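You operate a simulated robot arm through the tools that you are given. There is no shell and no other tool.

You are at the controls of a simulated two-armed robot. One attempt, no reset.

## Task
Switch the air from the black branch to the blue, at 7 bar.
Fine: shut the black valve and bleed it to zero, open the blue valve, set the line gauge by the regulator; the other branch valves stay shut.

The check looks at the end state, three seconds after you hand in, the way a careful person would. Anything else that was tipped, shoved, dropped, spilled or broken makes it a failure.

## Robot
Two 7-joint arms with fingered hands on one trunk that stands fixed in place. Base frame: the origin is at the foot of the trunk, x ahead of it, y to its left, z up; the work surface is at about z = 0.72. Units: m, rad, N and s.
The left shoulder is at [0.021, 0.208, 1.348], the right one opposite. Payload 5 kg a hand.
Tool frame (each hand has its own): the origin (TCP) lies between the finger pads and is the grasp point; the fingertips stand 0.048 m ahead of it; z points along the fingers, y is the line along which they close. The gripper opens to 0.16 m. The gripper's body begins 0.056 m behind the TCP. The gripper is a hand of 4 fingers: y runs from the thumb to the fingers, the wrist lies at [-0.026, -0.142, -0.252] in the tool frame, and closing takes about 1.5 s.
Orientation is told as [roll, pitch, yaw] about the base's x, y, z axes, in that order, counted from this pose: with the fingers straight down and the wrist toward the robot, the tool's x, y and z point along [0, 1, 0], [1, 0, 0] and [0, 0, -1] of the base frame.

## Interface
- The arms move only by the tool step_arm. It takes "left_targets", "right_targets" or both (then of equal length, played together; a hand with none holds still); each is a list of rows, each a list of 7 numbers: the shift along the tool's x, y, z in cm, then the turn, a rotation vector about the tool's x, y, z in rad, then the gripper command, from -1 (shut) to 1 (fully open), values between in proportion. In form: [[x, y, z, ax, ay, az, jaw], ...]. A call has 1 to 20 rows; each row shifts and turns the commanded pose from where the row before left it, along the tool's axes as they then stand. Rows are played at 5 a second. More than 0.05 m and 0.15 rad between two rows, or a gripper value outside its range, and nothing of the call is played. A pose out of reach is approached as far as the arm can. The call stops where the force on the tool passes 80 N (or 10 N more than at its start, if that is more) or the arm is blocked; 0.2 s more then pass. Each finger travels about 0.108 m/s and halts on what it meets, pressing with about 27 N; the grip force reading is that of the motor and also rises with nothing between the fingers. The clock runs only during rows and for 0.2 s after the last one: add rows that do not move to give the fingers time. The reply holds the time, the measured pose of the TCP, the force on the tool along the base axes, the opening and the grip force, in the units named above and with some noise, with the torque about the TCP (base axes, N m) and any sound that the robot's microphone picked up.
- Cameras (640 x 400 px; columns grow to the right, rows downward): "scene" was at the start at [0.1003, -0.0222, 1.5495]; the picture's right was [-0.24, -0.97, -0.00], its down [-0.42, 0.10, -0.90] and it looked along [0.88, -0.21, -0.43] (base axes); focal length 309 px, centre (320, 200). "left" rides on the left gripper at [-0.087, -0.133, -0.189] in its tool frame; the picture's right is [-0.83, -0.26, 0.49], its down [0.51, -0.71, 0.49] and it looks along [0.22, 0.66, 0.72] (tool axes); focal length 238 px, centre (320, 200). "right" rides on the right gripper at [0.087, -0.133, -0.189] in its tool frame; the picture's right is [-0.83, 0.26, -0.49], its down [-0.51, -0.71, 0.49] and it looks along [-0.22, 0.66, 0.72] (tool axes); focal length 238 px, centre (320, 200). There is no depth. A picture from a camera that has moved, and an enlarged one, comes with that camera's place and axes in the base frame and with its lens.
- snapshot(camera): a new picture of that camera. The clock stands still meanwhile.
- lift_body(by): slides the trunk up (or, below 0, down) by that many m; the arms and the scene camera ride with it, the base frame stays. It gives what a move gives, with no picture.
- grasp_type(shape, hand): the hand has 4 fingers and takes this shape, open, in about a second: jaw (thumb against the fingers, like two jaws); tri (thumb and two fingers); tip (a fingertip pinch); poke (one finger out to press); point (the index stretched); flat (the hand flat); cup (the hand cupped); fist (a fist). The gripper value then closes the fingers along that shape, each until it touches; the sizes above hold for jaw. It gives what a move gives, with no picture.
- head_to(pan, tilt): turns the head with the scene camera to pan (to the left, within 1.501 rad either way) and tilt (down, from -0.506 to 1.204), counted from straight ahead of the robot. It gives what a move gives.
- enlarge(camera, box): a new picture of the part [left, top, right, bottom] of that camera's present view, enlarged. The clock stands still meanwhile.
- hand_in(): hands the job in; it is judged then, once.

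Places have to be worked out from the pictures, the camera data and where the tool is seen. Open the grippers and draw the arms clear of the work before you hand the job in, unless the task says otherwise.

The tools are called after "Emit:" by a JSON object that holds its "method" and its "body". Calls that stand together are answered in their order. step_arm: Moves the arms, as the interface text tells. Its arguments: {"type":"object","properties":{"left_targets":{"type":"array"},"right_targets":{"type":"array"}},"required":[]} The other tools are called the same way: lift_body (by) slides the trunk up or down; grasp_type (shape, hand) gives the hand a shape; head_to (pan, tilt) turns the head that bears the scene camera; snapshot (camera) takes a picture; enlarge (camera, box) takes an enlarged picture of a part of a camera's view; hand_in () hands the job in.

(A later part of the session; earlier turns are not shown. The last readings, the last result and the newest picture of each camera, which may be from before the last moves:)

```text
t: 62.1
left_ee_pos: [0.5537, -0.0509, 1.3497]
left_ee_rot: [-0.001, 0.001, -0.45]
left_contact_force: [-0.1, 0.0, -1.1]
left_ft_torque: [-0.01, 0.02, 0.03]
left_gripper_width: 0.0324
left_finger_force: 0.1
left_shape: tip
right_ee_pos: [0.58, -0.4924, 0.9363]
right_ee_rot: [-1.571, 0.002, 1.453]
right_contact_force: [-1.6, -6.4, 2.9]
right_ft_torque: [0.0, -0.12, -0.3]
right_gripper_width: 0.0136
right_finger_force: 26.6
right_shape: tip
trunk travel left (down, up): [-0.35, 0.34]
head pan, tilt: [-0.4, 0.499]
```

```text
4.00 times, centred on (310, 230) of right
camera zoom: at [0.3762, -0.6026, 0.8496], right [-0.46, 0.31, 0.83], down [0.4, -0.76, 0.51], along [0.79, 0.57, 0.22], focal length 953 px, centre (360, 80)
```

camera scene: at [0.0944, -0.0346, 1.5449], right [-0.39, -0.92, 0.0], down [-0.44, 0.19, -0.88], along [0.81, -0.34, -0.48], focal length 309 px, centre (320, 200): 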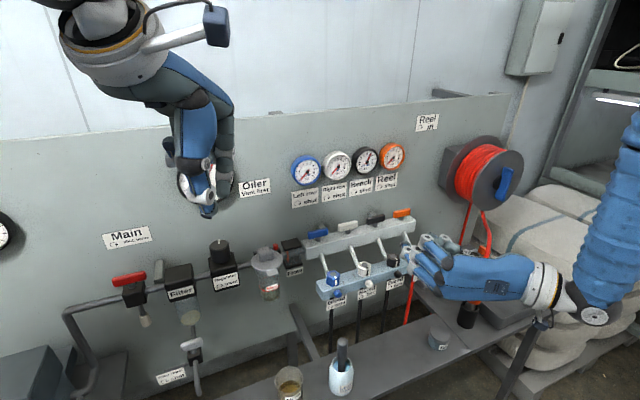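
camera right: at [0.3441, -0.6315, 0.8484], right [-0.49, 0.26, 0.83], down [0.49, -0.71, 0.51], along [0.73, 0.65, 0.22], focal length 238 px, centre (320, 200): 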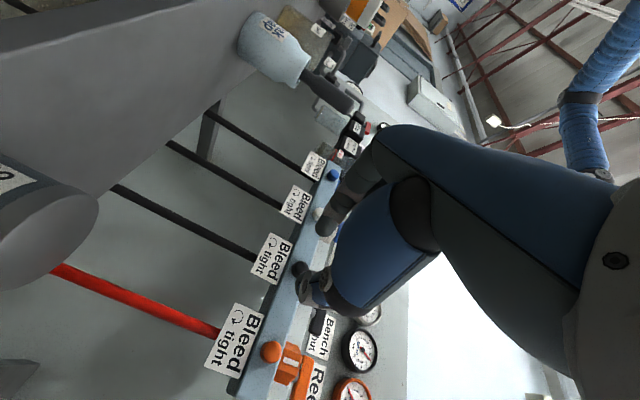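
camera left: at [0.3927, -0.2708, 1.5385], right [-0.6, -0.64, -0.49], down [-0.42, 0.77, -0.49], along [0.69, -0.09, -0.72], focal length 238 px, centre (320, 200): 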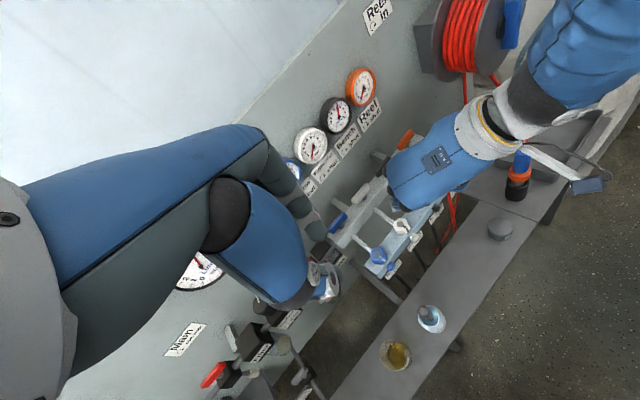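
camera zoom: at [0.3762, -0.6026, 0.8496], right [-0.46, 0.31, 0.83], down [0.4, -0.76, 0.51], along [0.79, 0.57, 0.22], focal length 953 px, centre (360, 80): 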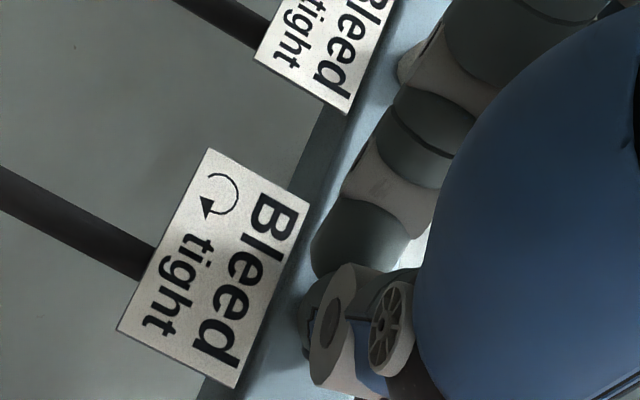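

The reading of 13.6 mm with grip force fits the round knob (the hex also read about 8 mm low), so it is held. I twist about the knob's axis, counter-clockwise as seen from the front, by 20 degrees.

Emit:
{"method": "step_arm", "body": {"right_targets": [[0.09, 0, 0, 0, -0.014, -0.119, -1], [0.09, 0, 0, 0, -0.014, -0.119, -1], [0.09, 0, 0, 0, -0.014, -0.119, -1], [0, 0, 0, 0, 0, 0, -1]]}}

Emit:
{"method": "enlarge", "body": {"camera": "scene", "box": [340, 140, 410, 190]}}

Emit:
{"method": "enlarge", "body": {"camera": "scene", "box": [360, 230, 440, 300]}}

```text
t: 63.1
left_ee_pos: [0.5525, -0.0521, 1.3512]
left_ee_rot: [0.003, 0.0, -0.45]
left_contact_force: [0.4, -0.4, -0.3]
left_ft_torque: [0.06, -0.02, 0.02]
left_gripper_width: 0.0321
left_finger_force: 0.0
left_shape: tip
right_ee_pos: [0.5784, -0.4914, 0.934]
right_ee_rot: [-1.617, 0.358, 1.446]
right_contact_force: [-2.1, -8.6, 1.9]
right_ft_torque: [0.04, -0.13, -0.45]
right_gripper_width: 0.013
right_finger_force: 27.3
right_shape: tip
trunk travel left (down, up): [-0.35, 0.34]
head pan, tilt: [-0.4, 0.499]
```

```text
8.00 times, centred on (375, 165) of scene
camera zoom: at [0.0941, -0.0369, 1.5448], right [-0.39, -0.92, 0.0], down [-0.44, 0.19, -0.88], along [0.81, -0.34, -0.48], focal length 2471 px, centre (-120, 480)
```

zoom: 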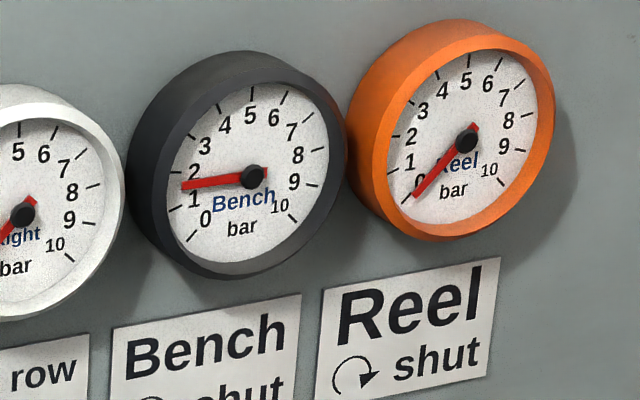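

```text
5.71 times, centred on (400, 265) of scene
camera zoom: at [0.0941, -0.0369, 1.5448], right [-0.39, -0.92, 0.0], down [-0.44, 0.19, -0.88], along [0.81, -0.34, -0.48], focal length 1765 px, centre (-137, -171)
```

zoom: 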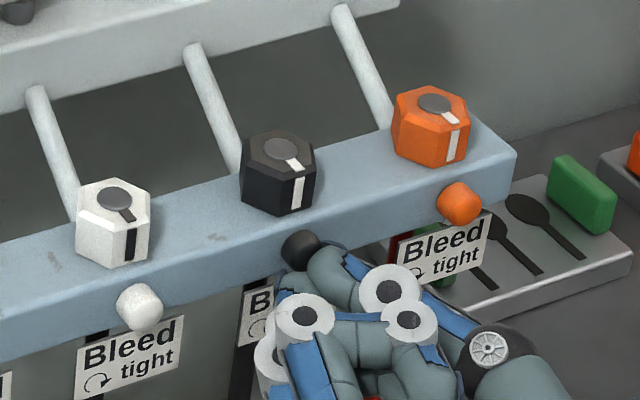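

The Bench gauge has fallen to about 1.6 bar: this is the bleed. I hold the knob in this position for two seconds and read again.

Emit:
{"method": "step_arm", "body": {"right_targets": [[0, 0, 0, 0, 0, 0, -1], [0, 0, 0, 0, 0, 0, -1], [0, 0, 0, 0, 0, 0, -1], [0, 0, 0, 0, 0, 0, -1], [0, 0, 0, 0, 0, 0, -1], [0, 0, 0, 0, 0, 0, -1], [0, 0, 0, 0, 0, 0, -1], [0, 0, 0, 0, 0, 0, -1], [0, 0, 0, 0, 0, 0, -1], [0, 0, 0, 0, 0, 0, -1]]}}

Emit:
{"method": "enlarge", "body": {"camera": "scene", "box": [285, 130, 413, 210]}}

Emit:
{"method": "enlarge", "body": {"camera": "scene", "box": [160, 140, 272, 210]}}

```text
t: 65.3
left_ee_pos: [0.5535, -0.0523, 1.3494]
left_ee_rot: [-0.001, 0.0, -0.45]
left_contact_force: [0.1, -0.4, 0.1]
left_ft_torque: [-0.01, 0.02, 0.04]
left_gripper_width: 0.0322
left_finger_force: 0.1
left_shape: tip
right_ee_pos: [0.5788, -0.4909, 0.9335]
right_ee_rot: [-1.616, 0.359, 1.446]
right_contact_force: [-2.4, -7.1, 1.1]
right_ft_torque: [0.02, -0.07, -0.3]
right_gripper_width: 0.013
right_finger_force: 26.6
right_shape: tip
trunk travel left (down, up): [-0.35, 0.34]
head pan, tilt: [-0.4, 0.499]
```

```text
5.00 times, centred on (349, 170) of scene
camera zoom: at [0.0945, -0.0362, 1.5447], right [-0.39, -0.92, 0.0], down [-0.44, 0.19, -0.88], along [0.81, -0.34, -0.48], focal length 1544 px, centre (175, 350)
```

zoom: 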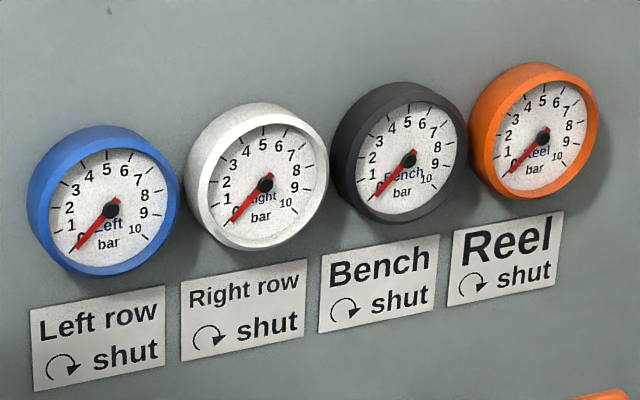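

```text
5.71 times, centred on (216, 175) of scene
camera zoom: at [0.0945, -0.0362, 1.5447], right [-0.39, -0.92, 0.0], down [-0.44, 0.19, -0.88], along [0.81, -0.34, -0.48], focal length 1765 px, centre (914, 343)
```

zoom: 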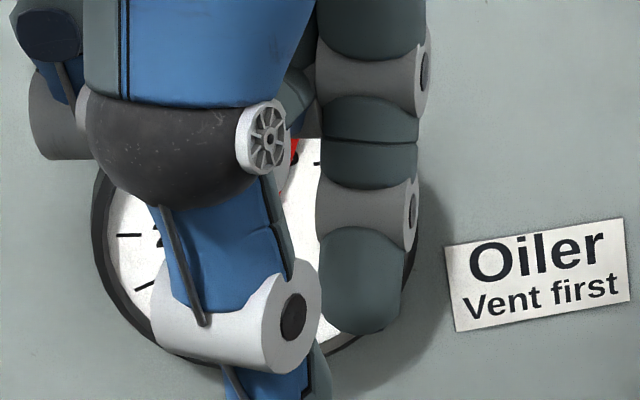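

The Bench gauge is at zero and stays there, so the black valve is fully shut. I turn the bleed back clockwise to tight, with a few degrees extra against its stop.

Emit:
{"method": "step_arm", "body": {"right_targets": [[-0.09, 0, 0, 0, 0.014, 0.119, -1], [-0.09, 0, 0, 0, 0.014, 0.119, -1], [-0.09, 0, 0, 0, 0.014, 0.119, -1], [-0.05, 0, 0, 0, 0.008, 0.07, -1], [0, 0, 0, 0, 0, 0, -1]]}}

Emit:
{"method": "step_arm", "body": {"right_targets": [[-0.05, 0, 0, 0, 0.008, 0.07, -1], [0, 0, 0, 0, 0, 0, -1]]}}

Emit:
{"method": "enlarge", "body": {"camera": "scene", "box": [285, 130, 413, 210]}}

```text
t: 66.5
left_ee_pos: [0.5527, -0.0522, 1.35]
left_ee_rot: [-0.001, 0.0, -0.451]
left_contact_force: [0.2, -0.4, 0.3]
left_ft_torque: [-0.03, 0.0, -0.01]
left_gripper_width: 0.032
left_finger_force: 0.2
left_shape: tip
right_ee_pos: [0.578, -0.4916, 0.9378]
right_ee_rot: [-1.564, -0.069, 1.455]
right_contact_force: [-1.8, -6.4, 2.6]
right_ft_torque: [0.01, -0.07, -0.28]
right_gripper_width: 0.0125
right_finger_force: 26.5
right_shape: tip
trunk travel left (down, up): [-0.35, 0.34]
head pan, tilt: [-0.4, 0.499]
```

```text
t: 67.1
left_ee_pos: [0.552, -0.0504, 1.3497]
left_ee_rot: [0.0, 0.002, -0.451]
left_contact_force: [0.0, 0.0, -0.2]
left_ft_torque: [-0.01, 0.01, -0.02]
left_gripper_width: 0.0324
left_finger_force: 0.1
left_shape: tip
right_ee_pos: [0.5778, -0.4909, 0.9376]
right_ee_rot: [-1.554, -0.139, 1.454]
right_contact_force: [-2.6, -6.2, 0.8]
right_ft_torque: [-0.01, -0.06, -0.32]
right_gripper_width: 0.0127
right_finger_force: 26.5
right_shape: tip
trunk travel left (down, up): [-0.35, 0.34]
head pan, tilt: [-0.4, 0.499]
```

```text
5.00 times, centred on (349, 170) of scene
camera zoom: at [0.0944, -0.036, 1.5447], right [-0.39, -0.92, 0.0], down [-0.44, 0.19, -0.88], along [0.81, -0.34, -0.48], focal length 1544 px, centre (175, 350)
```

zoom: 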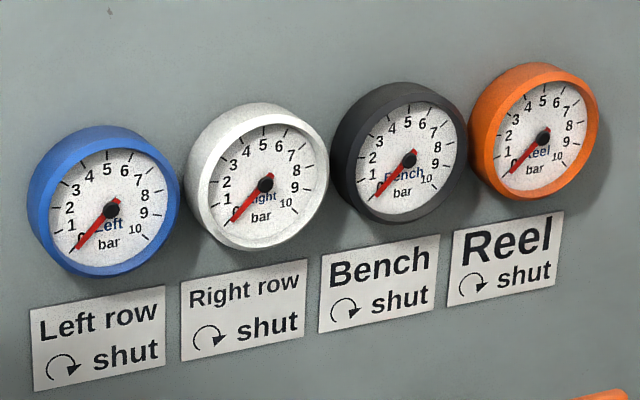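

The twisting torque still reads near zero, so no stop is felt yet. I continue clockwise another 20 degrees, watching the torque about x.

Emit:
{"method": "step_arm", "body": {"right_targets": [[-0.09, 0, 0, 0, 0.014, 0.119, -1], [-0.09, 0, 0, 0, 0.014, 0.119, -1], [-0.09, 0, 0, 0, 0.014, 0.119, -1], [0, 0, 0, 0, 0, 0, -1]]}}

Emit:
{"method": "enlarge", "body": {"camera": "scene", "box": [360, 230, 440, 300]}}

Emit:
{"method": "enlarge", "body": {"camera": "right", "box": [250, 180, 370, 280]}}

```text
t: 68.1
left_ee_pos: [0.5536, -0.0515, 1.3498]
left_ee_rot: [-0.001, -0.001, -0.451]
left_contact_force: [0.7, -0.5, -1.0]
left_ft_torque: [-0.03, 0.0, -0.03]
left_gripper_width: 0.0324
left_finger_force: 0.0
left_shape: tip
right_ee_pos: [0.578, -0.4901, 0.9398]
right_ee_rot: [-1.507, -0.498, 1.44]
right_contact_force: [-1.6, -3.3, -1.1]
right_ft_torque: [0.02, 0.05, -0.17]
right_gripper_width: 0.0128
right_finger_force: 26.9
right_shape: tip
trunk travel left (down, up): [-0.35, 0.34]
head pan, tilt: [-0.4, 0.499]
```

```text
5.71 times, centred on (400, 265) of scene
camera zoom: at [0.0946, -0.0359, 1.5447], right [-0.39, -0.92, 0.0], down [-0.44, 0.19, -0.88], along [0.81, -0.34, -0.48], focal length 1765 px, centre (-137, -171)
```

zoom: 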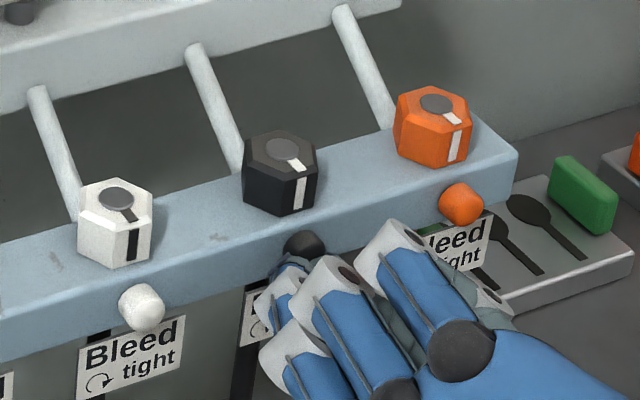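

```text
4.00 times, centred on (310, 230) of right
camera zoom: at [0.3756, -0.5466, 0.8114], right [-0.45, -0.13, 0.88], down [0.41, -0.91, 0.08], along [0.79, 0.39, 0.46], focal length 953 px, centre (360, 80)
```

zoom: 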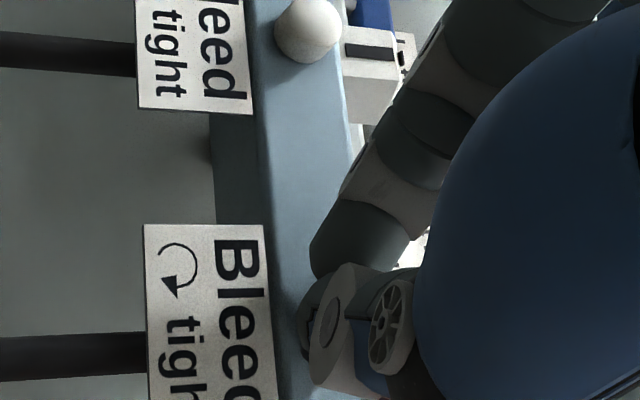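

No stop was felt, so the fingers, holding only the knob's rim, may be slipping. I open slightly, back off, turn the hand back, and regrip deeper before tightening again.

Emit:
{"method": "step_arm", "body": {"right_targets": [[0, 0, 0, 0, 0, 0, -0.6], [0, 0, 0, 0, 0, 0, -0.6], [0, 0, -1.0, 0, 0, 0, -0.6], [0.085, 0, 0, 0, -0.0138, -0.1162, -0.6], [0.085, 0, 0, 0, -0.0138, -0.1162, -0.6], [0.085, 0, 0, 0, -0.0138, -0.1162, -0.6], [0.085, 0, 0, 0, -0.0138, -0.1162, -0.6], [0.085, 0, 0, 0, -0.0138, -0.1162, -0.6], [0, 0, 0, 0, 0, 0, -0.6]]}}

Emit:
{"method": "enlarge", "body": {"camera": "scene", "box": [370, 240, 430, 290]}}

Emit:
{"method": "enlarge", "body": {"camera": "right", "box": [250, 180, 370, 280]}}

```text
t: 70.1
left_ee_pos: [0.5516, -0.0508, 1.3495]
left_ee_rot: [0.001, -0.001, -0.45]
left_contact_force: [0.6, -0.1, 1.2]
left_ft_torque: [0.03, -0.01, -0.01]
left_gripper_width: 0.0327
left_finger_force: 0.1
left_shape: tip
right_ee_pos: [0.5676, -0.4895, 0.9364]
right_ee_rot: [-1.582, 0.086, 1.454]
right_contact_force: [-0.3, 0.0, 0.3]
right_ft_torque: [0.03, -0.01, 0.03]
right_gripper_width: 0.0316
right_finger_force: 0.0
right_shape: tip
trunk travel left (down, up): [-0.35, 0.34]
head pan, tilt: [-0.4, 0.499]
```

```text
8.00 times, centred on (400, 265) of scene
camera zoom: at [0.0946, -0.0362, 1.5447], right [-0.39, -0.92, 0.0], down [-0.44, 0.19, -0.88], along [0.81, -0.34, -0.48], focal length 2471 px, centre (-320, -320)
```

zoom: 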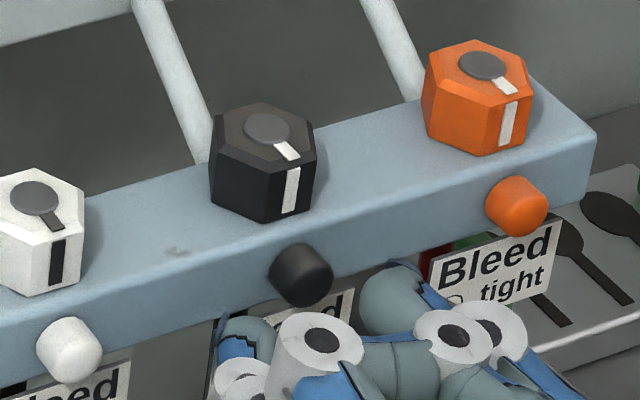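

```text
4.00 times, centred on (310, 230) of right
camera zoom: at [0.3651, -0.607, 0.8598], right [-0.46, 0.38, 0.8], down [0.4, -0.71, 0.57], along [0.79, 0.58, 0.17], focal length 953 px, centre (360, 80)
```

zoom: 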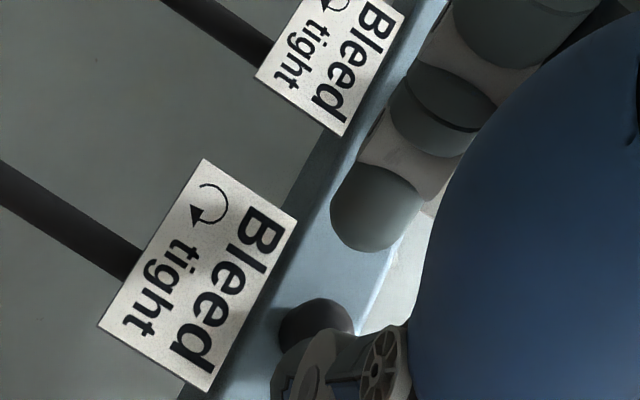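

The knob sits nearer the thumb, so I shift 5 mm that way and go in 1.4 cm with the pinch half closed, then grip.

Emit:
{"method": "step_arm", "body": {"right_targets": [[0, -0.5, 0.4, 0, 0, 0, -0.6], [0, 0, 0.5, 0, 0, 0, -0.6], [0, 0, 0.5, 0, 0, 0, -0.6], [0, 0, 0, 0, 0, 0, -0.6]]}}

Emit:
{"method": "enlarge", "body": {"camera": "right", "box": [250, 180, 370, 280]}}

Emit:
{"method": "step_arm", "body": {"right_targets": [[0, 0, 0, 0, 0, 0, -0.75], [0, 0, 0, 0, 0, 0, -1], [0, 0, 0, 0, 0, 0, -1], [0, 0, 0, 0, 0, 0, -1]]}}

Emit:
{"method": "enlarge", "body": {"camera": "right", "box": [250, 180, 370, 280]}}

Emit:
{"method": "enlarge", "body": {"camera": "scene", "box": [370, 240, 430, 290]}}

```text
t: 71.1
left_ee_pos: [0.5508, -0.0507, 1.3516]
left_ee_rot: [0.0, -0.002, -0.451]
left_contact_force: [-0.4, 0.3, -0.9]
left_ft_torque: [-0.03, -0.02, 0.01]
left_gripper_width: 0.0322
left_finger_force: 0.2
left_shape: tip
right_ee_pos: [0.5784, -0.4947, 0.9377]
right_ee_rot: [-1.58, 0.084, 1.457]
right_contact_force: [-32.1, 7.4, -2.5]
right_ft_torque: [0.01, 0.42, 1.14]
right_gripper_width: 0.0332
right_finger_force: 0.1
right_shape: tip
trunk travel left (down, up): [-0.35, 0.34]
head pan, tilt: [-0.4, 0.499]
```

```text
4.00 times, centred on (310, 230) of right
camera zoom: at [0.3758, -0.6121, 0.8612], right [-0.45, 0.38, 0.81], down [0.41, -0.71, 0.57], along [0.79, 0.59, 0.17], focal length 953 px, centre (360, 80)
```

zoom: 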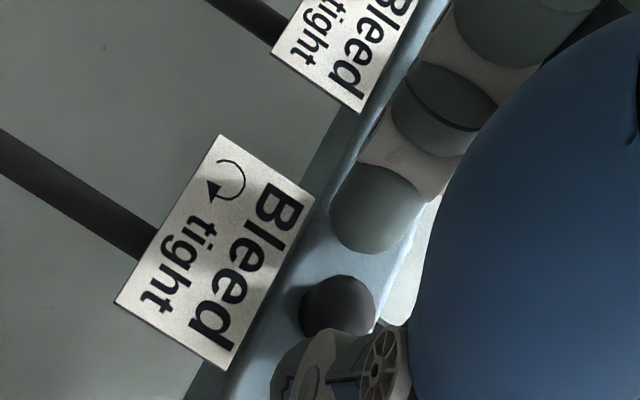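

```text
t: 72.1
left_ee_pos: [0.5536, -0.0509, 1.3513]
left_ee_rot: [-0.002, -0.002, -0.451]
left_contact_force: [0.1, 0.1, 0.0]
left_ft_torque: [-0.02, 0.02, 0.03]
left_gripper_width: 0.0323
left_finger_force: 0.1
left_shape: tip
right_ee_pos: [0.5838, -0.4955, 0.94]
right_ee_rot: [-1.587, 0.086, 1.455]
right_contact_force: [-11.4, 2.6, 4.4]
right_ft_torque: [0.02, -0.16, 0.15]
right_gripper_width: 0.019
right_finger_force: 27.4
right_shape: tip
trunk travel left (down, up): [-0.35, 0.34]
head pan, tilt: [-0.4, 0.499]
```

```text
4.00 times, centred on (310, 230) of right
camera zoom: at [0.3804, -0.613, 0.8619], right [-0.46, 0.38, 0.8], down [0.4, -0.71, 0.57], along [0.79, 0.58, 0.17], focal length 953 px, centre (360, 80)
```

zoom: 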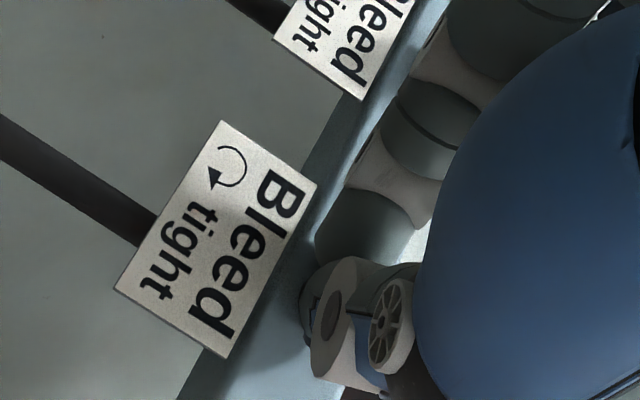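

```text
8.00 times, centred on (400, 265) of scene
camera zoom: at [0.0937, -0.0352, 1.5449], right [-0.39, -0.92, 0.0], down [-0.44, 0.19, -0.88], along [0.81, -0.34, -0.48], focal length 2471 px, centre (-320, -320)
```

zoom: 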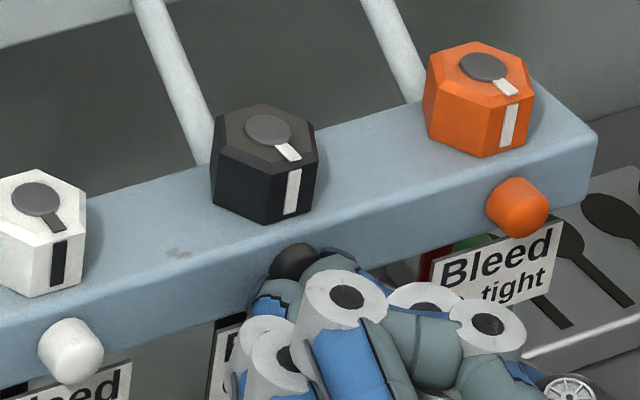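

Now the grip reads 19 mm, deeper on the knob. I twist clockwise in steps and read the torque about x.

Emit:
{"method": "step_arm", "body": {"right_targets": [[-0.06, 0, 0, 0, 0.014, 0.119, -1], [-0.06, 0, 0, 0, 0.014, 0.119, -1], [0, 0, 0, 0, 0, 0, -1]]}}

Emit:
{"method": "step_arm", "body": {"right_targets": [[-0.06, 0, 0, 0, 0.014, 0.119, -1], [-0.06, 0, 0, 0, 0.014, 0.119, -1], [0, 0, 0, 0, 0, 0, -1]]}}

```text
t: 72.9
left_ee_pos: [0.5534, -0.0515, 1.35]
left_ee_rot: [-0.001, -0.001, -0.45]
left_contact_force: [0.2, 0.4, 0.6]
left_ft_torque: [0.01, 0.01, 0.01]
left_gripper_width: 0.0324
left_finger_force: 0.1
left_shape: tip
right_ee_pos: [0.5817, -0.4964, 0.9381]
right_ee_rot: [-1.556, -0.153, 1.453]
right_contact_force: [-4.7, -0.4, -1.2]
right_ft_torque: [-0.04, 0.01, -0.05]
right_gripper_width: 0.0181
right_finger_force: 26.3
right_shape: tip
trunk travel left (down, up): [-0.35, 0.34]
head pan, tilt: [-0.4, 0.499]
```

```text
t: 73.7
left_ee_pos: [0.553, -0.0505, 1.3493]
left_ee_rot: [-0.001, 0.002, -0.452]
left_contact_force: [-0.5, -0.4, 0.6]
left_ft_torque: [-0.04, -0.01, -0.04]
left_gripper_width: 0.0322
left_finger_force: 0.1
left_shape: tip
right_ee_pos: [0.5815, -0.495, 0.9392]
right_ee_rot: [-1.522, -0.39, 1.447]
right_contact_force: [-4.3, 0.5, -1.6]
right_ft_torque: [0.0, 0.08, 0.01]
right_gripper_width: 0.0179
right_finger_force: 27.1
right_shape: tip
trunk travel left (down, up): [-0.35, 0.34]
head pan, tilt: [-0.4, 0.499]
```

Still no torque. I open and back off a little to look closely at the black round knob's facets compared with its neighbours.

Emit:
{"method": "step_arm", "body": {"right_targets": [[0, 0, 0, 0, 0, 0, -0.6], [0, 0, 0, 0, 0, 0, -0.6], [0, 0, -2.0, 0, 0, 0, -0.6], [0, 0, -2.0, 0, 0, 0, -0.6], [0, 0, 0, 0, 0, 0, -0.6]]}}

Emit:
{"method": "enlarge", "body": {"camera": "scene", "box": [386, 264, 410, 279]}}

Emit:
{"method": "enlarge", "body": {"camera": "scene", "box": [413, 255, 437, 270]}}

Emit:
{"method": "enlarge", "body": {"camera": "scene", "box": [357, 273, 381, 288]}}

Emit:
{"method": "enlarge", "body": {"camera": "right", "box": [230, 180, 350, 280]}}

```text
t: 74.9
left_ee_pos: [0.5537, -0.0511, 1.349]
left_ee_rot: [0.001, 0.001, -0.451]
left_contact_force: [0.4, -0.2, 0.0]
left_ft_torque: [0.0, 0.0, 0.0]
left_gripper_width: 0.0323
left_finger_force: 0.0
left_shape: tip
right_ee_pos: [0.5426, -0.4916, 0.9421]
right_ee_rot: [-1.523, -0.392, 1.447]
right_contact_force: [0.1, 0.2, 0.2]
right_ft_torque: [0.0, 0.03, -0.03]
right_gripper_width: 0.0315
right_finger_force: 0.0
right_shape: tip
trunk travel left (down, up): [-0.35, 0.34]
head pan, tilt: [-0.4, 0.499]
```

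```text
16.00 times, centred on (398, 272) of scene
camera zoom: at [0.0954, -0.0354, 1.5447], right [-0.39, -0.92, 0.0], down [-0.44, 0.19, -0.88], along [0.81, -0.34, -0.48], focal length 4942 px, centre (-928, -944)
```

zoom: 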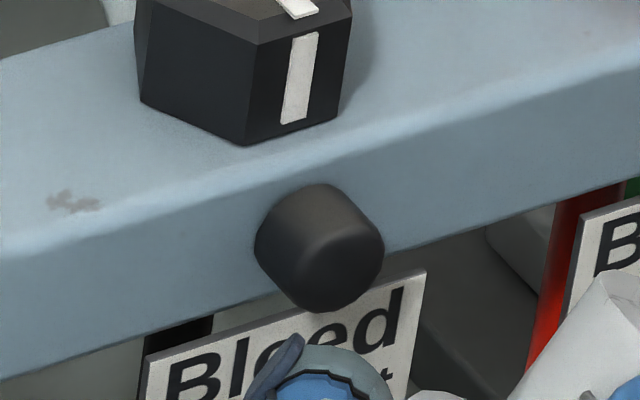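

```text
16.00 times, centred on (425, 262) of scene
camera zoom: at [0.0954, -0.0354, 1.5447], right [-0.39, -0.92, 0.0], down [-0.44, 0.19, -0.88], along [0.81, -0.34, -0.48], focal length 4942 px, centre (-1360, -800)
```

zoom: 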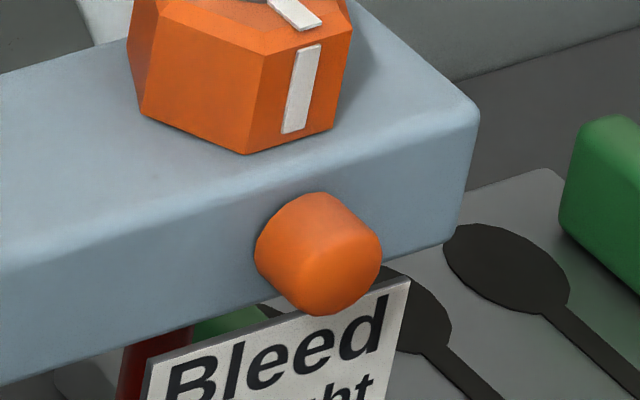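

```text
16.00 times, centred on (369, 280) of scene
camera zoom: at [0.0954, -0.0354, 1.5447], right [-0.39, -0.92, 0.0], down [-0.44, 0.19, -0.88], along [0.81, -0.34, -0.48], focal length 4942 px, centre (-464, -1088)
```

zoom: 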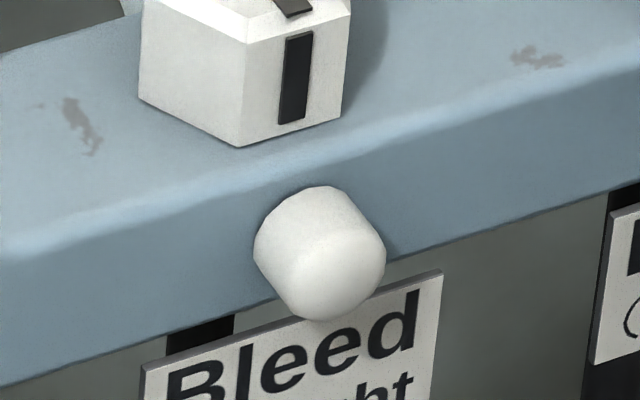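

```text
4.00 times, centred on (290, 230) of right
camera zoom: at [0.3397, -0.5604, 0.8201], right [-0.45, -0.03, 0.89], down [0.41, -0.9, 0.18], along [0.79, 0.44, 0.42], focal length 953 px, centre (440, 80)
```

zoom: 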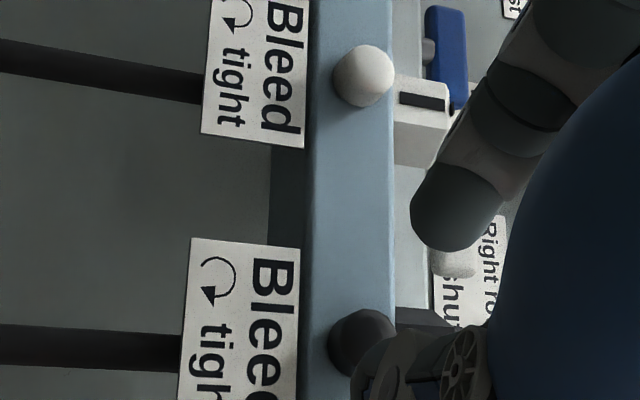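

All four round knobs look alike, and I have turned this one well back clockwise; the Bench gauge reads zero with its valve shut, so the black branch is done. Now I withdraw the right hand, raise it and bring it back to the earlier lever-pushing pose.

Emit:
{"method": "step_arm", "body": {"right_targets": [[0, 0, -4.5, 0, 0, 0, -0.6], [0, 0, 0, 0, -0.0152, -0.1291, -0.6], [0, 0, 0, 0, -0.0152, -0.1291, -0.6], [0, 0, 0, 0, -0.0152, -0.1291, -0.6], [-4.0, 0, 0, 0, 0, 0, -1], [-4.0, 0, 0, 0, 0, 0, -1], [-4.0, 0, 0, 0, 0, 0, -1], [-4.0, 0, 0, 0, 0, 0, -1], [-4.0, 0, 0, 0, 0, 0, -1], [0, 0, 0, 0, 0, 0, -1]]}}

Emit:
{"method": "step_arm", "body": {"right_targets": [[0, 0, 0, 0.0548, 0.0688, 0.1152, -1], [0, 0, 0, 0.0548, 0.0688, 0.1152, -1], [0, 0, 0, 0.0548, 0.0688, 0.1152, -1], [0, 0, 0, 0.0548, 0.0688, 0.1152, -1], [0, 0, 0, 0.0548, 0.0688, 0.1152, -1], [0, 0, 0, 0.0548, 0.0688, 0.1152, -1], [0, 0, 0, 0.0548, 0.0688, 0.1152, -1], [0, 0, 0, 0.0548, 0.0688, 0.1152, -1], [0, 0, 0, 0.0548, 0.0688, 0.1152, -1], [0, 0, 0, 0.0548, 0.0688, 0.1152, -1], [0, 0, 0, 0.0548, 0.0688, 0.1152, -1], [0, 0, 0, 0.0548, 0.0688, 0.1152, -1], [0, 0, 0, 0, 0, 0, -1]]}}

Emit:
{"method": "snapshot", "body": {"camera": "scene"}}

Emit:
{"method": "snapshot", "body": {"camera": "right"}}

```text
t: 77.1
left_ee_pos: [0.5551, -0.0525, 1.3496]
left_ee_rot: [0.0, 0.002, -0.45]
left_contact_force: [0.5, -1.4, -1.1]
left_ft_torque: [0.04, 0.06, 0.0]
left_gripper_width: 0.0326
left_finger_force: 0.1
left_shape: tip
right_ee_pos: [0.4969, -0.4884, 1.1433]
right_ee_rot: [-1.574, -0.004, 1.456]
right_contact_force: [0.0, -0.6, -0.4]
right_ft_torque: [0.01, -0.05, 0.03]
right_gripper_width: 0.0
right_finger_force: 27.4
right_shape: tip
trunk travel left (down, up): [-0.35, 0.34]
head pan, tilt: [-0.4, 0.499]
```

```text
t: 79.9
left_ee_pos: [0.5539, -0.0517, 1.3494]
left_ee_rot: [0.001, 0.001, -0.451]
left_contact_force: [0.7, 0.6, 0.3]
left_ft_torque: [0.02, 0.04, 0.0]
left_gripper_width: 0.0324
left_finger_force: 0.1
left_shape: tip
right_ee_pos: [0.505, -0.4967, 1.1397]
right_ee_rot: [0.01, -0.612, -0.001]
right_contact_force: [-0.1, 0.3, -0.9]
right_ft_torque: [0.02, 0.05, 0.02]
right_gripper_width: 0.0003
right_finger_force: 27.2
right_shape: tip
right hand out of reach, approached as far as the arm can: row 9, 10
trunk travel left (down, up): [-0.35, 0.34]
head pan, tilt: [-0.4, 0.499]
```

```text
taken
camera scene: at [0.0952, -0.0357, 1.5447], right [-0.39, -0.92, 0.0], down [-0.44, 0.19, -0.88], along [0.81, -0.34, -0.48], focal length 309 px, centre (320, 200)
```

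scene: 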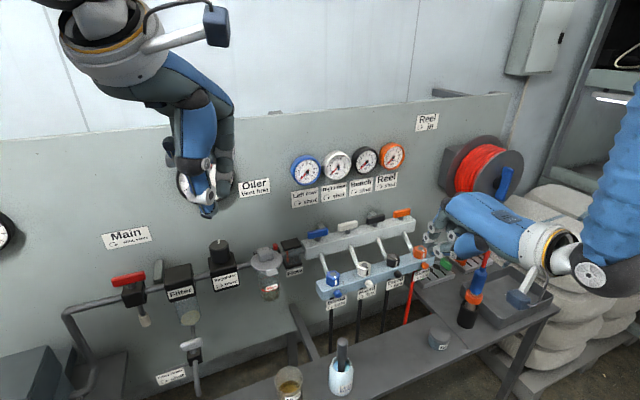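

```text
taken
camera right: at [0.287, -0.4117, 1.2187], right [-0.06, -0.84, 0.54], down [-0.3, -0.5, -0.81], along [0.95, -0.21, -0.22], focal length 238 px, centre (320, 200)
```

right: 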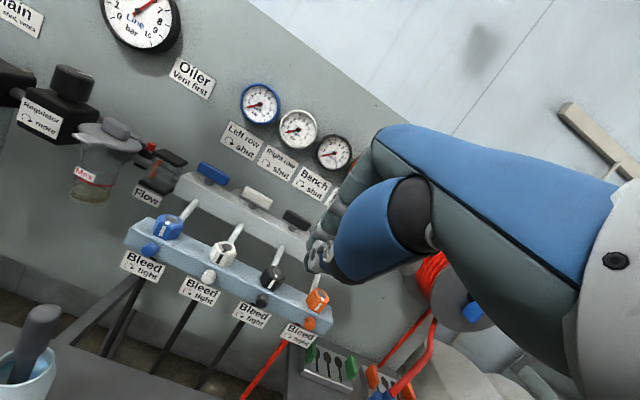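

The hand is back in the pushing pose with the pinch closed. I move over to stand in front of the blue lever's right end and lower to bar height.

Emit:
{"method": "step_arm", "body": {"right_targets": [[2.88, 2.62, 1.63, 0, 0, 0, -1], [2.88, 2.62, 1.63, 0, 0, 0, -1], [2.88, 2.62, 1.63, 0, 0, 0, -1], [2.88, 2.62, 1.63, 0, 0, 0, -1], [2.88, 2.62, 1.63, 0, 0, 0, -1], [2.88, 2.62, 1.63, 0, 0, 0, -1], [0, 0, 0, 0, 0, 0, -1]]}}

Emit:
{"method": "enlarge", "body": {"camera": "scene", "box": [290, 190, 390, 260]}}

Emit:
{"method": "enlarge", "body": {"camera": "right", "box": [180, 180, 340, 300]}}

```text
t: 81.5
left_ee_pos: [0.5526, -0.0526, 1.3501]
left_ee_rot: [0.001, 0.0, -0.451]
left_contact_force: [-0.2, -0.5, 0.5]
left_ft_torque: [0.05, -0.03, 0.0]
left_gripper_width: 0.0323
left_finger_force: 0.1
left_shape: tip
right_ee_pos: [0.6879, -0.3209, 1.1509]
right_ee_rot: [0.007, -0.613, -0.002]
right_contact_force: [-1.1, -0.5, 0.7]
right_ft_torque: [0.04, -0.05, 0.04]
right_gripper_width: 0.0
right_finger_force: 27.0
right_shape: tip
trunk travel left (down, up): [-0.35, 0.34]
head pan, tilt: [-0.4, 0.499]
```

```text
5.71 times, centred on (340, 225) of scene
camera zoom: at [0.0938, -0.0369, 1.5448], right [-0.39, -0.92, 0.0], down [-0.44, 0.19, -0.88], along [0.81, -0.34, -0.48], focal length 1765 px, centre (206, 57)
```

zoom: 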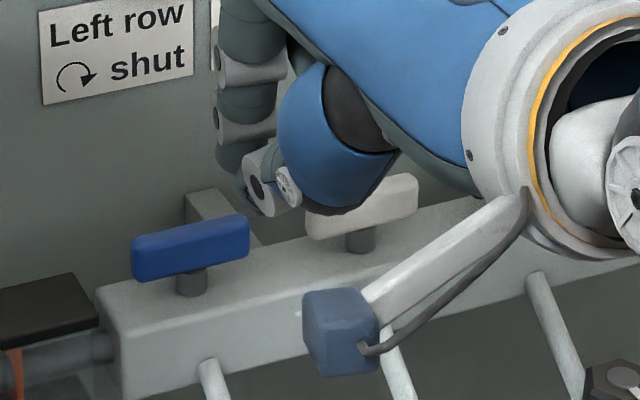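

```text
3.33 times, centred on (260, 240) of right
camera zoom: at [0.4704, -0.2359, 1.2303], right [-0.07, -0.84, 0.54], down [-0.3, -0.5, -0.81], along [0.95, -0.22, -0.21], focal length 794 px, centre (520, 67)
```

zoom: 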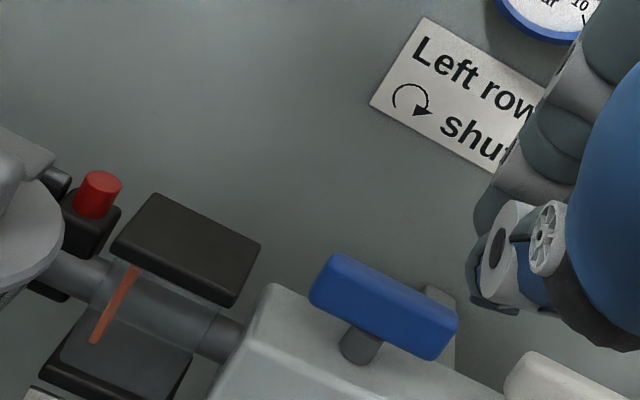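

I lower 6 cm in front of the blue lever's right end and check.

Emit:
{"method": "step_arm", "body": {"right_targets": [[-0.15, -1.7, 2.43, 0, 0, 0, -1], [-0.15, -1.7, 2.43, 0, 0, 0, -1], [0, 0, 0, 0, 0, 0, -1]]}}

Emit:
{"method": "enlarge", "body": {"camera": "scene", "box": [300, 205, 370, 255]}}

Emit:
{"method": "enlarge", "body": {"camera": "right", "box": [220, 200, 380, 300]}}

```text
t: 82.3
left_ee_pos: [0.5539, -0.0507, 1.3496]
left_ee_rot: [-0.001, 0.0, -0.451]
left_contact_force: [0.2, 0.4, 0.2]
left_ft_torque: [-0.06, -0.02, 0.05]
left_gripper_width: 0.0321
left_finger_force: 0.1
left_shape: tip
right_ee_pos: [0.6881, -0.3235, 1.0921]
right_ee_rot: [0.005, -0.613, 0.0]
right_contact_force: [-0.6, -0.3, -0.7]
right_ft_torque: [0.0, -0.01, -0.04]
right_gripper_width: 0.0002
right_finger_force: 26.9
right_shape: tip
trunk travel left (down, up): [-0.35, 0.34]
head pan, tilt: [-0.4, 0.499]
```

```text
8.00 times, centred on (335, 230) of scene
camera zoom: at [0.0941, -0.0349, 1.5449], right [-0.39, -0.92, 0.0], down [-0.44, 0.19, -0.88], along [0.81, -0.34, -0.48], focal length 2471 px, centre (200, -40)
```

zoom: 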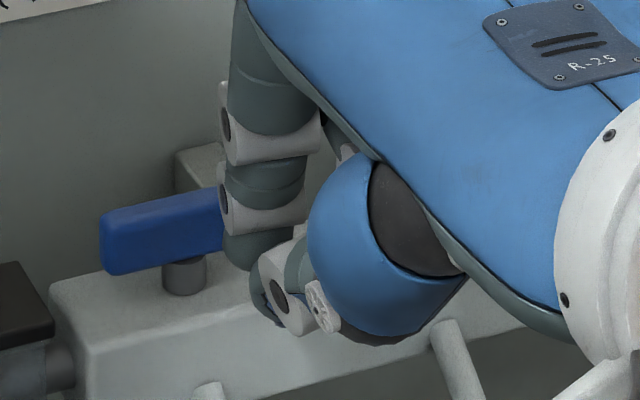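

```text
4.00 times, centred on (300, 250) of right
camera zoom: at [0.4713, -0.2383, 1.1708], right [-0.07, -0.84, 0.54], down [-0.3, -0.5, -0.81], along [0.95, -0.21, -0.21], focal length 953 px, centre (400, 0)
```

zoom: 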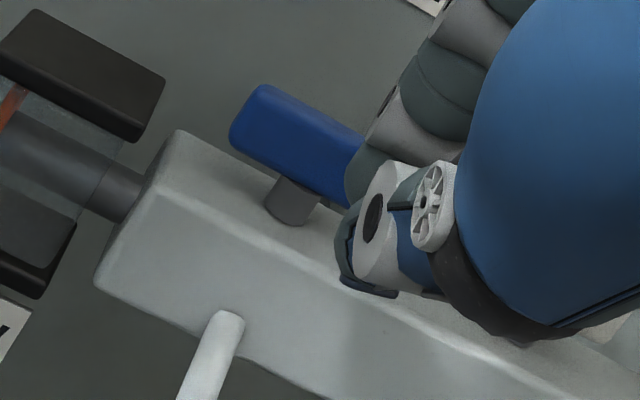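

The tip is squarely in front of the lever's right end. I push it away from me, turning the lever counter-clockwise.

Emit:
{"method": "step_arm", "body": {"right_targets": [[0, 0.655, 0.459, 0, 0, 0, -1], [0, 0.655, 0.459, 0, 0, 0, -1], [0, 0.655, 0.459, 0, 0, 0, -1], [0, 0.655, 0.459, 0, 0, 0, -1], [-0.2, 0.655, 0.459, 0, 0, 0, -1], [-0.1, 0.655, 0.459, 0, 0, 0, -1], [0, 0.573, 0.402, 0, 0, 0, -1]]}}

Emit:
{"method": "enlarge", "body": {"camera": "scene", "box": [300, 205, 370, 255]}}

Emit:
{"method": "enlarge", "body": {"camera": "right", "box": [220, 200, 380, 300]}}

```text
t: 83.9
left_ee_pos: [0.5525, -0.0513, 1.3507]
left_ee_rot: [-0.001, -0.001, -0.451]
left_contact_force: [0.6, 0.0, 0.6]
left_ft_torque: [-0.01, 0.05, -0.03]
left_gripper_width: 0.0324
left_finger_force: 0.1
left_shape: tip
right_ee_pos: [0.7436, -0.3279, 1.0928]
right_ee_rot: [0.005, -0.616, -0.001]
right_contact_force: [-11.1, 2.1, 9.2]
right_ft_torque: [0.11, 0.11, 0.2]
right_gripper_width: 0.0
right_finger_force: 26.6
right_shape: tip
trunk travel left (down, up): [-0.35, 0.34]
head pan, tilt: [-0.4, 0.499]
```

```text
8.00 times, centred on (335, 230) of scene
camera zoom: at [0.093, -0.035, 1.5449], right [-0.39, -0.92, 0.0], down [-0.44, 0.19, -0.88], along [0.81, -0.34, -0.48], focal length 2471 px, centre (200, -40)
```

zoom: 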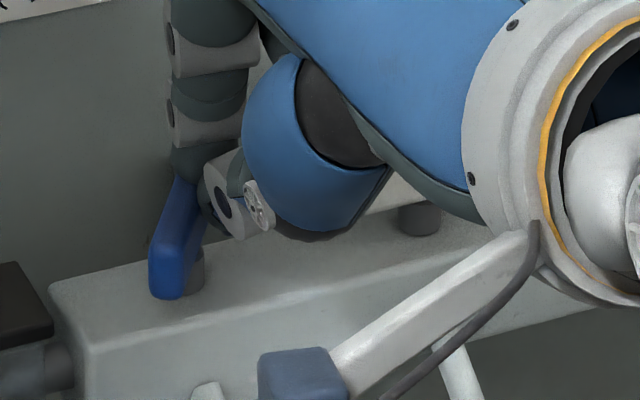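

```text
4.00 times, centred on (300, 250) of right
camera zoom: at [0.5255, -0.2423, 1.172], right [-0.07, -0.84, 0.54], down [-0.29, -0.5, -0.81], along [0.95, -0.21, -0.21], focal length 953 px, centre (400, 0)
```

zoom: 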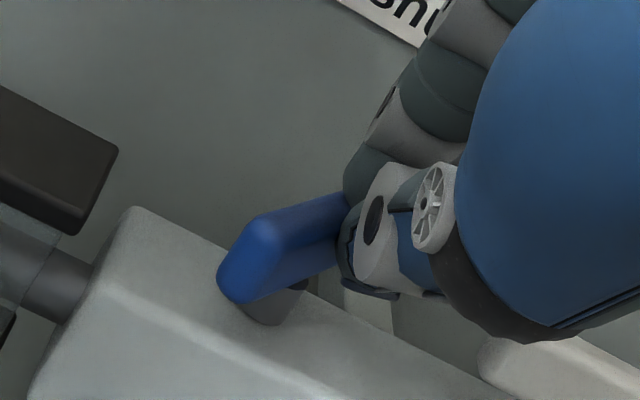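

The blue lever has turned about 50 degrees. I continue around the arc, pushing its far end to the left.

Emit:
{"method": "step_arm", "body": {"right_targets": [[0.3, 0.33, 0.23, 0, 0, 0, -1], [0.4, 0.33, 0.23, 0, 0, 0, -1], [0.4, 0.16, 0.12, 0, 0, 0, -1], [0.4, 0.08, 0.06, 0, 0, 0, -1]]}}

Emit:
{"method": "enlarge", "body": {"camera": "scene", "box": [300, 205, 370, 255]}}

Emit:
{"method": "enlarge", "body": {"camera": "right", "box": [220, 200, 380, 300]}}

```text
t: 84.9
left_ee_pos: [0.5517, -0.0523, 1.3497]
left_ee_rot: [0.002, -0.001, -0.449]
left_contact_force: [0.2, 1.0, 0.0]
left_ft_torque: [-0.05, 0.02, -0.03]
left_gripper_width: 0.0321
left_finger_force: 0.1
left_shape: tip
right_ee_pos: [0.7545, -0.316, 1.0939]
right_ee_rot: [0.004, -0.617, -0.004]
right_contact_force: [-9.1, -25.4, 19.5]
right_ft_torque: [-0.78, -0.12, -0.5]
right_gripper_width: 0.0
right_finger_force: 27.4
right_shape: tip
trunk travel left (down, up): [-0.35, 0.34]
head pan, tilt: [-0.4, 0.499]
```

```text
8.00 times, centred on (335, 230) of scene
camera zoom: at [0.0926, -0.0376, 1.545], right [-0.39, -0.92, 0.0], down [-0.44, 0.19, -0.88], along [0.81, -0.34, -0.48], focal length 2471 px, centre (200, -40)
```

zoom: 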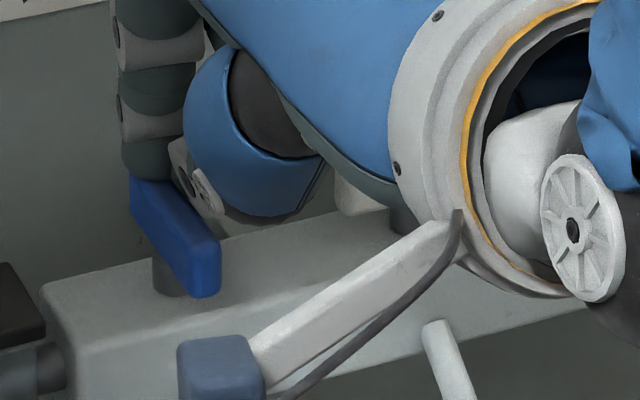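

```text
4.00 times, centred on (300, 250) of right
camera zoom: at [0.5373, -0.2291, 1.1717], right [-0.07, -0.84, 0.54], down [-0.29, -0.5, -0.81], along [0.95, -0.22, -0.21], focal length 953 px, centre (400, 0)
```

zoom: 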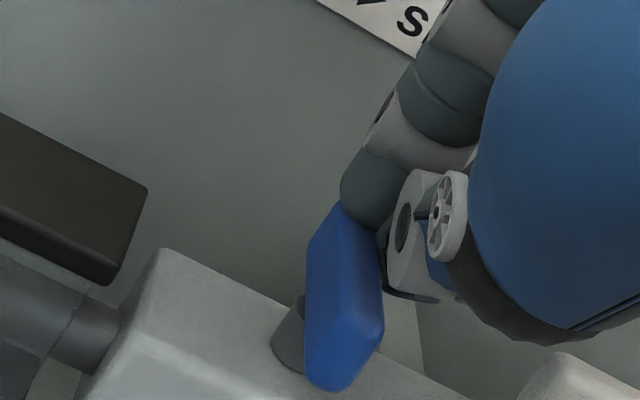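

The lever now lies along the flow and the push met 25 N at its stop. I back off to the right, lift, and check the lever and the gauges.

Emit:
{"method": "step_arm", "body": {"right_targets": [[-1.2, 0, 0, 0, 0, 0, -1], [0, -0.8, -2.5, 0, 0, 0, -1], [0, -1.0, -4.0, 0, 0, 0, -1], [-1.5, -2.5, -3.5, 0, 0, 0, -1], [-3, -3.0, -2.5, 0, 0, 0, -1], [-3, -3.0, -1.0, 0, 0, 0, -1], [0, 0, 0, 0, 0, 0, -1]]}}

Emit:
{"method": "enlarge", "body": {"camera": "scene", "box": [290, 190, 430, 280]}}

Emit:
{"method": "enlarge", "body": {"camera": "scene", "box": [285, 130, 413, 210]}}

Emit:
{"method": "snapshot", "body": {"camera": "right"}}

```text
t: 86.5
left_ee_pos: [0.5537, -0.0494, 1.3499]
left_ee_rot: [-0.001, 0.0, -0.449]
left_contact_force: [0.1, 1.0, 0.2]
left_ft_torque: [-0.06, 0.03, 0.05]
left_gripper_width: 0.0324
left_finger_force: 0.2
left_shape: tip
right_ee_pos: [0.5926, -0.3985, 1.1408]
right_ee_rot: [0.002, -0.612, -0.001]
right_contact_force: [0.8, 0.0, 0.4]
right_ft_torque: [-0.03, 0.05, -0.05]
right_gripper_width: 0.0
right_finger_force: 26.7
right_shape: tip
trunk travel left (down, up): [-0.35, 0.34]
head pan, tilt: [-0.4, 0.499]
```

```text
4.44 times, centred on (360, 235) of scene
camera zoom: at [0.0949, -0.0342, 1.5448], right [-0.39, -0.92, 0.0], down [-0.44, 0.19, -0.88], along [0.81, -0.34, -0.48], focal length 1373 px, centre (142, 44)
```

zoom: 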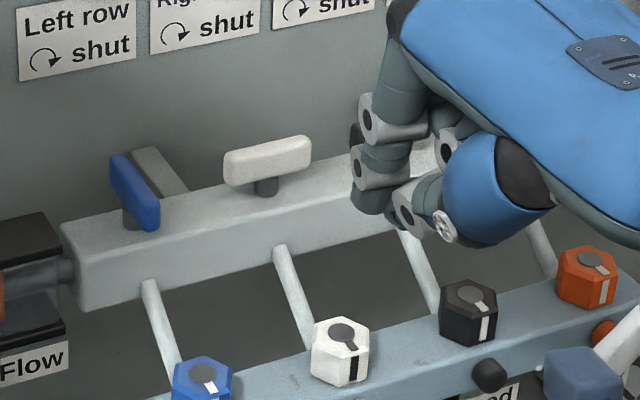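

```text
5.00 times, centred on (349, 170) of scene
camera zoom: at [0.0949, -0.0342, 1.5448], right [-0.39, -0.92, 0.0], down [-0.44, 0.19, -0.88], along [0.81, -0.34, -0.48], focal length 1544 px, centre (175, 350)
```

zoom: 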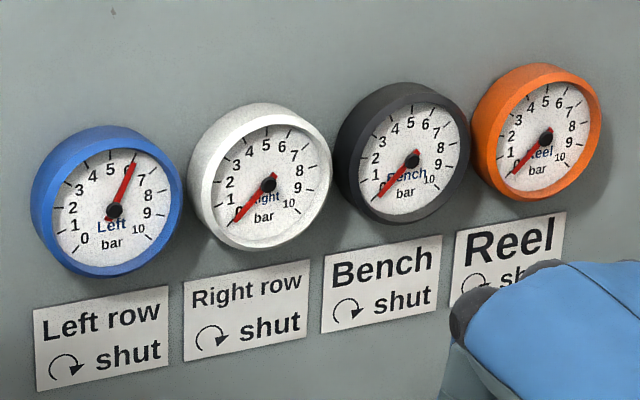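

```text
taken
camera right: at [0.3759, -0.3127, 1.2198], right [-0.07, -0.84, 0.54], down [-0.3, -0.5, -0.81], along [0.95, -0.21, -0.21], focal length 238 px, centre (320, 200)
```

right: 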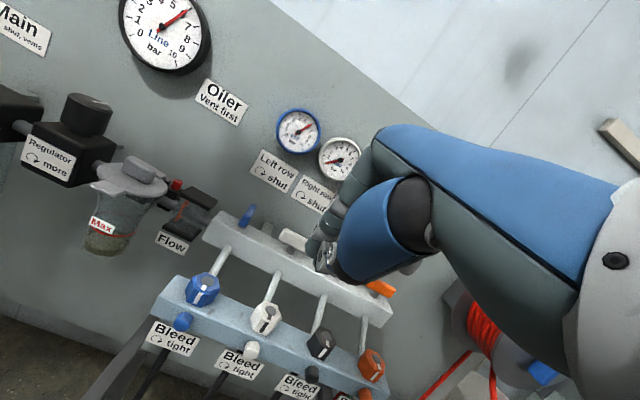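

Blue is open and its gauge reads 6 bar, with the others at zero. Now the regulator: I enlarge it in both views to locate the knob and read the line gauge.

Emit:
{"method": "enlarge", "body": {"camera": "scene", "box": [170, 225, 290, 300]}}

Emit:
{"method": "enlarge", "body": {"camera": "right", "box": [0, 80, 160, 200]}}

Emit:
{"method": "enlarge", "body": {"camera": "right", "box": [110, 0, 222, 80]}}

```text
5.33 times, centred on (230, 262) of scene
camera zoom: at [0.0949, -0.0342, 1.5448], right [-0.39, -0.92, 0.0], down [-0.44, 0.19, -0.88], along [0.81, -0.34, -0.48], focal length 1647 px, centre (800, -133)
```

zoom: 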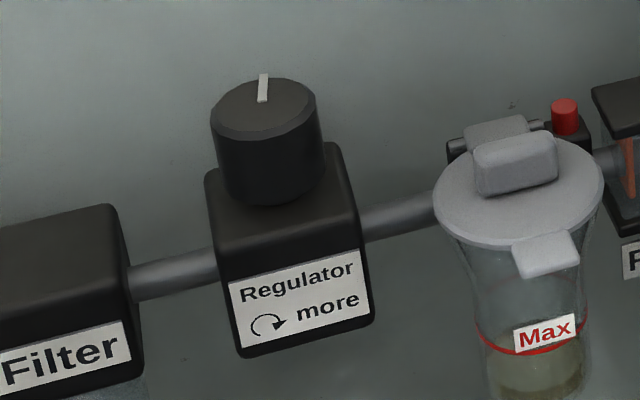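

```text
3.33 times, centred on (80, 140) of right
camera zoom: at [0.3759, -0.3127, 1.2198], right [-0.07, -0.84, 0.54], down [-0.3, -0.5, -0.81], along [0.95, -0.21, -0.21], focal length 794 px, centre (1120, 400)
```

zoom: 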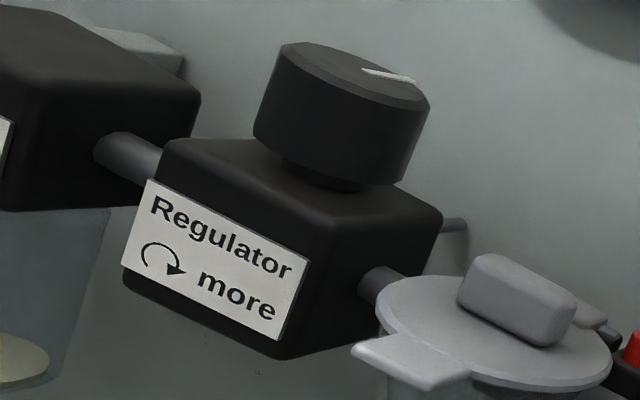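

```text
5.00 times, centred on (166, 40) of right
camera zoom: at [0.3759, -0.3127, 1.2198], right [-0.07, -0.84, 0.54], down [-0.3, -0.5, -0.81], along [0.95, -0.21, -0.21], focal length 1192 px, centre (1090, 1000)
```

zoom: 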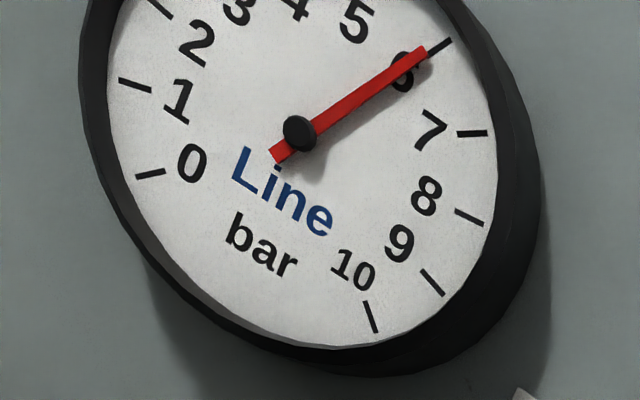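

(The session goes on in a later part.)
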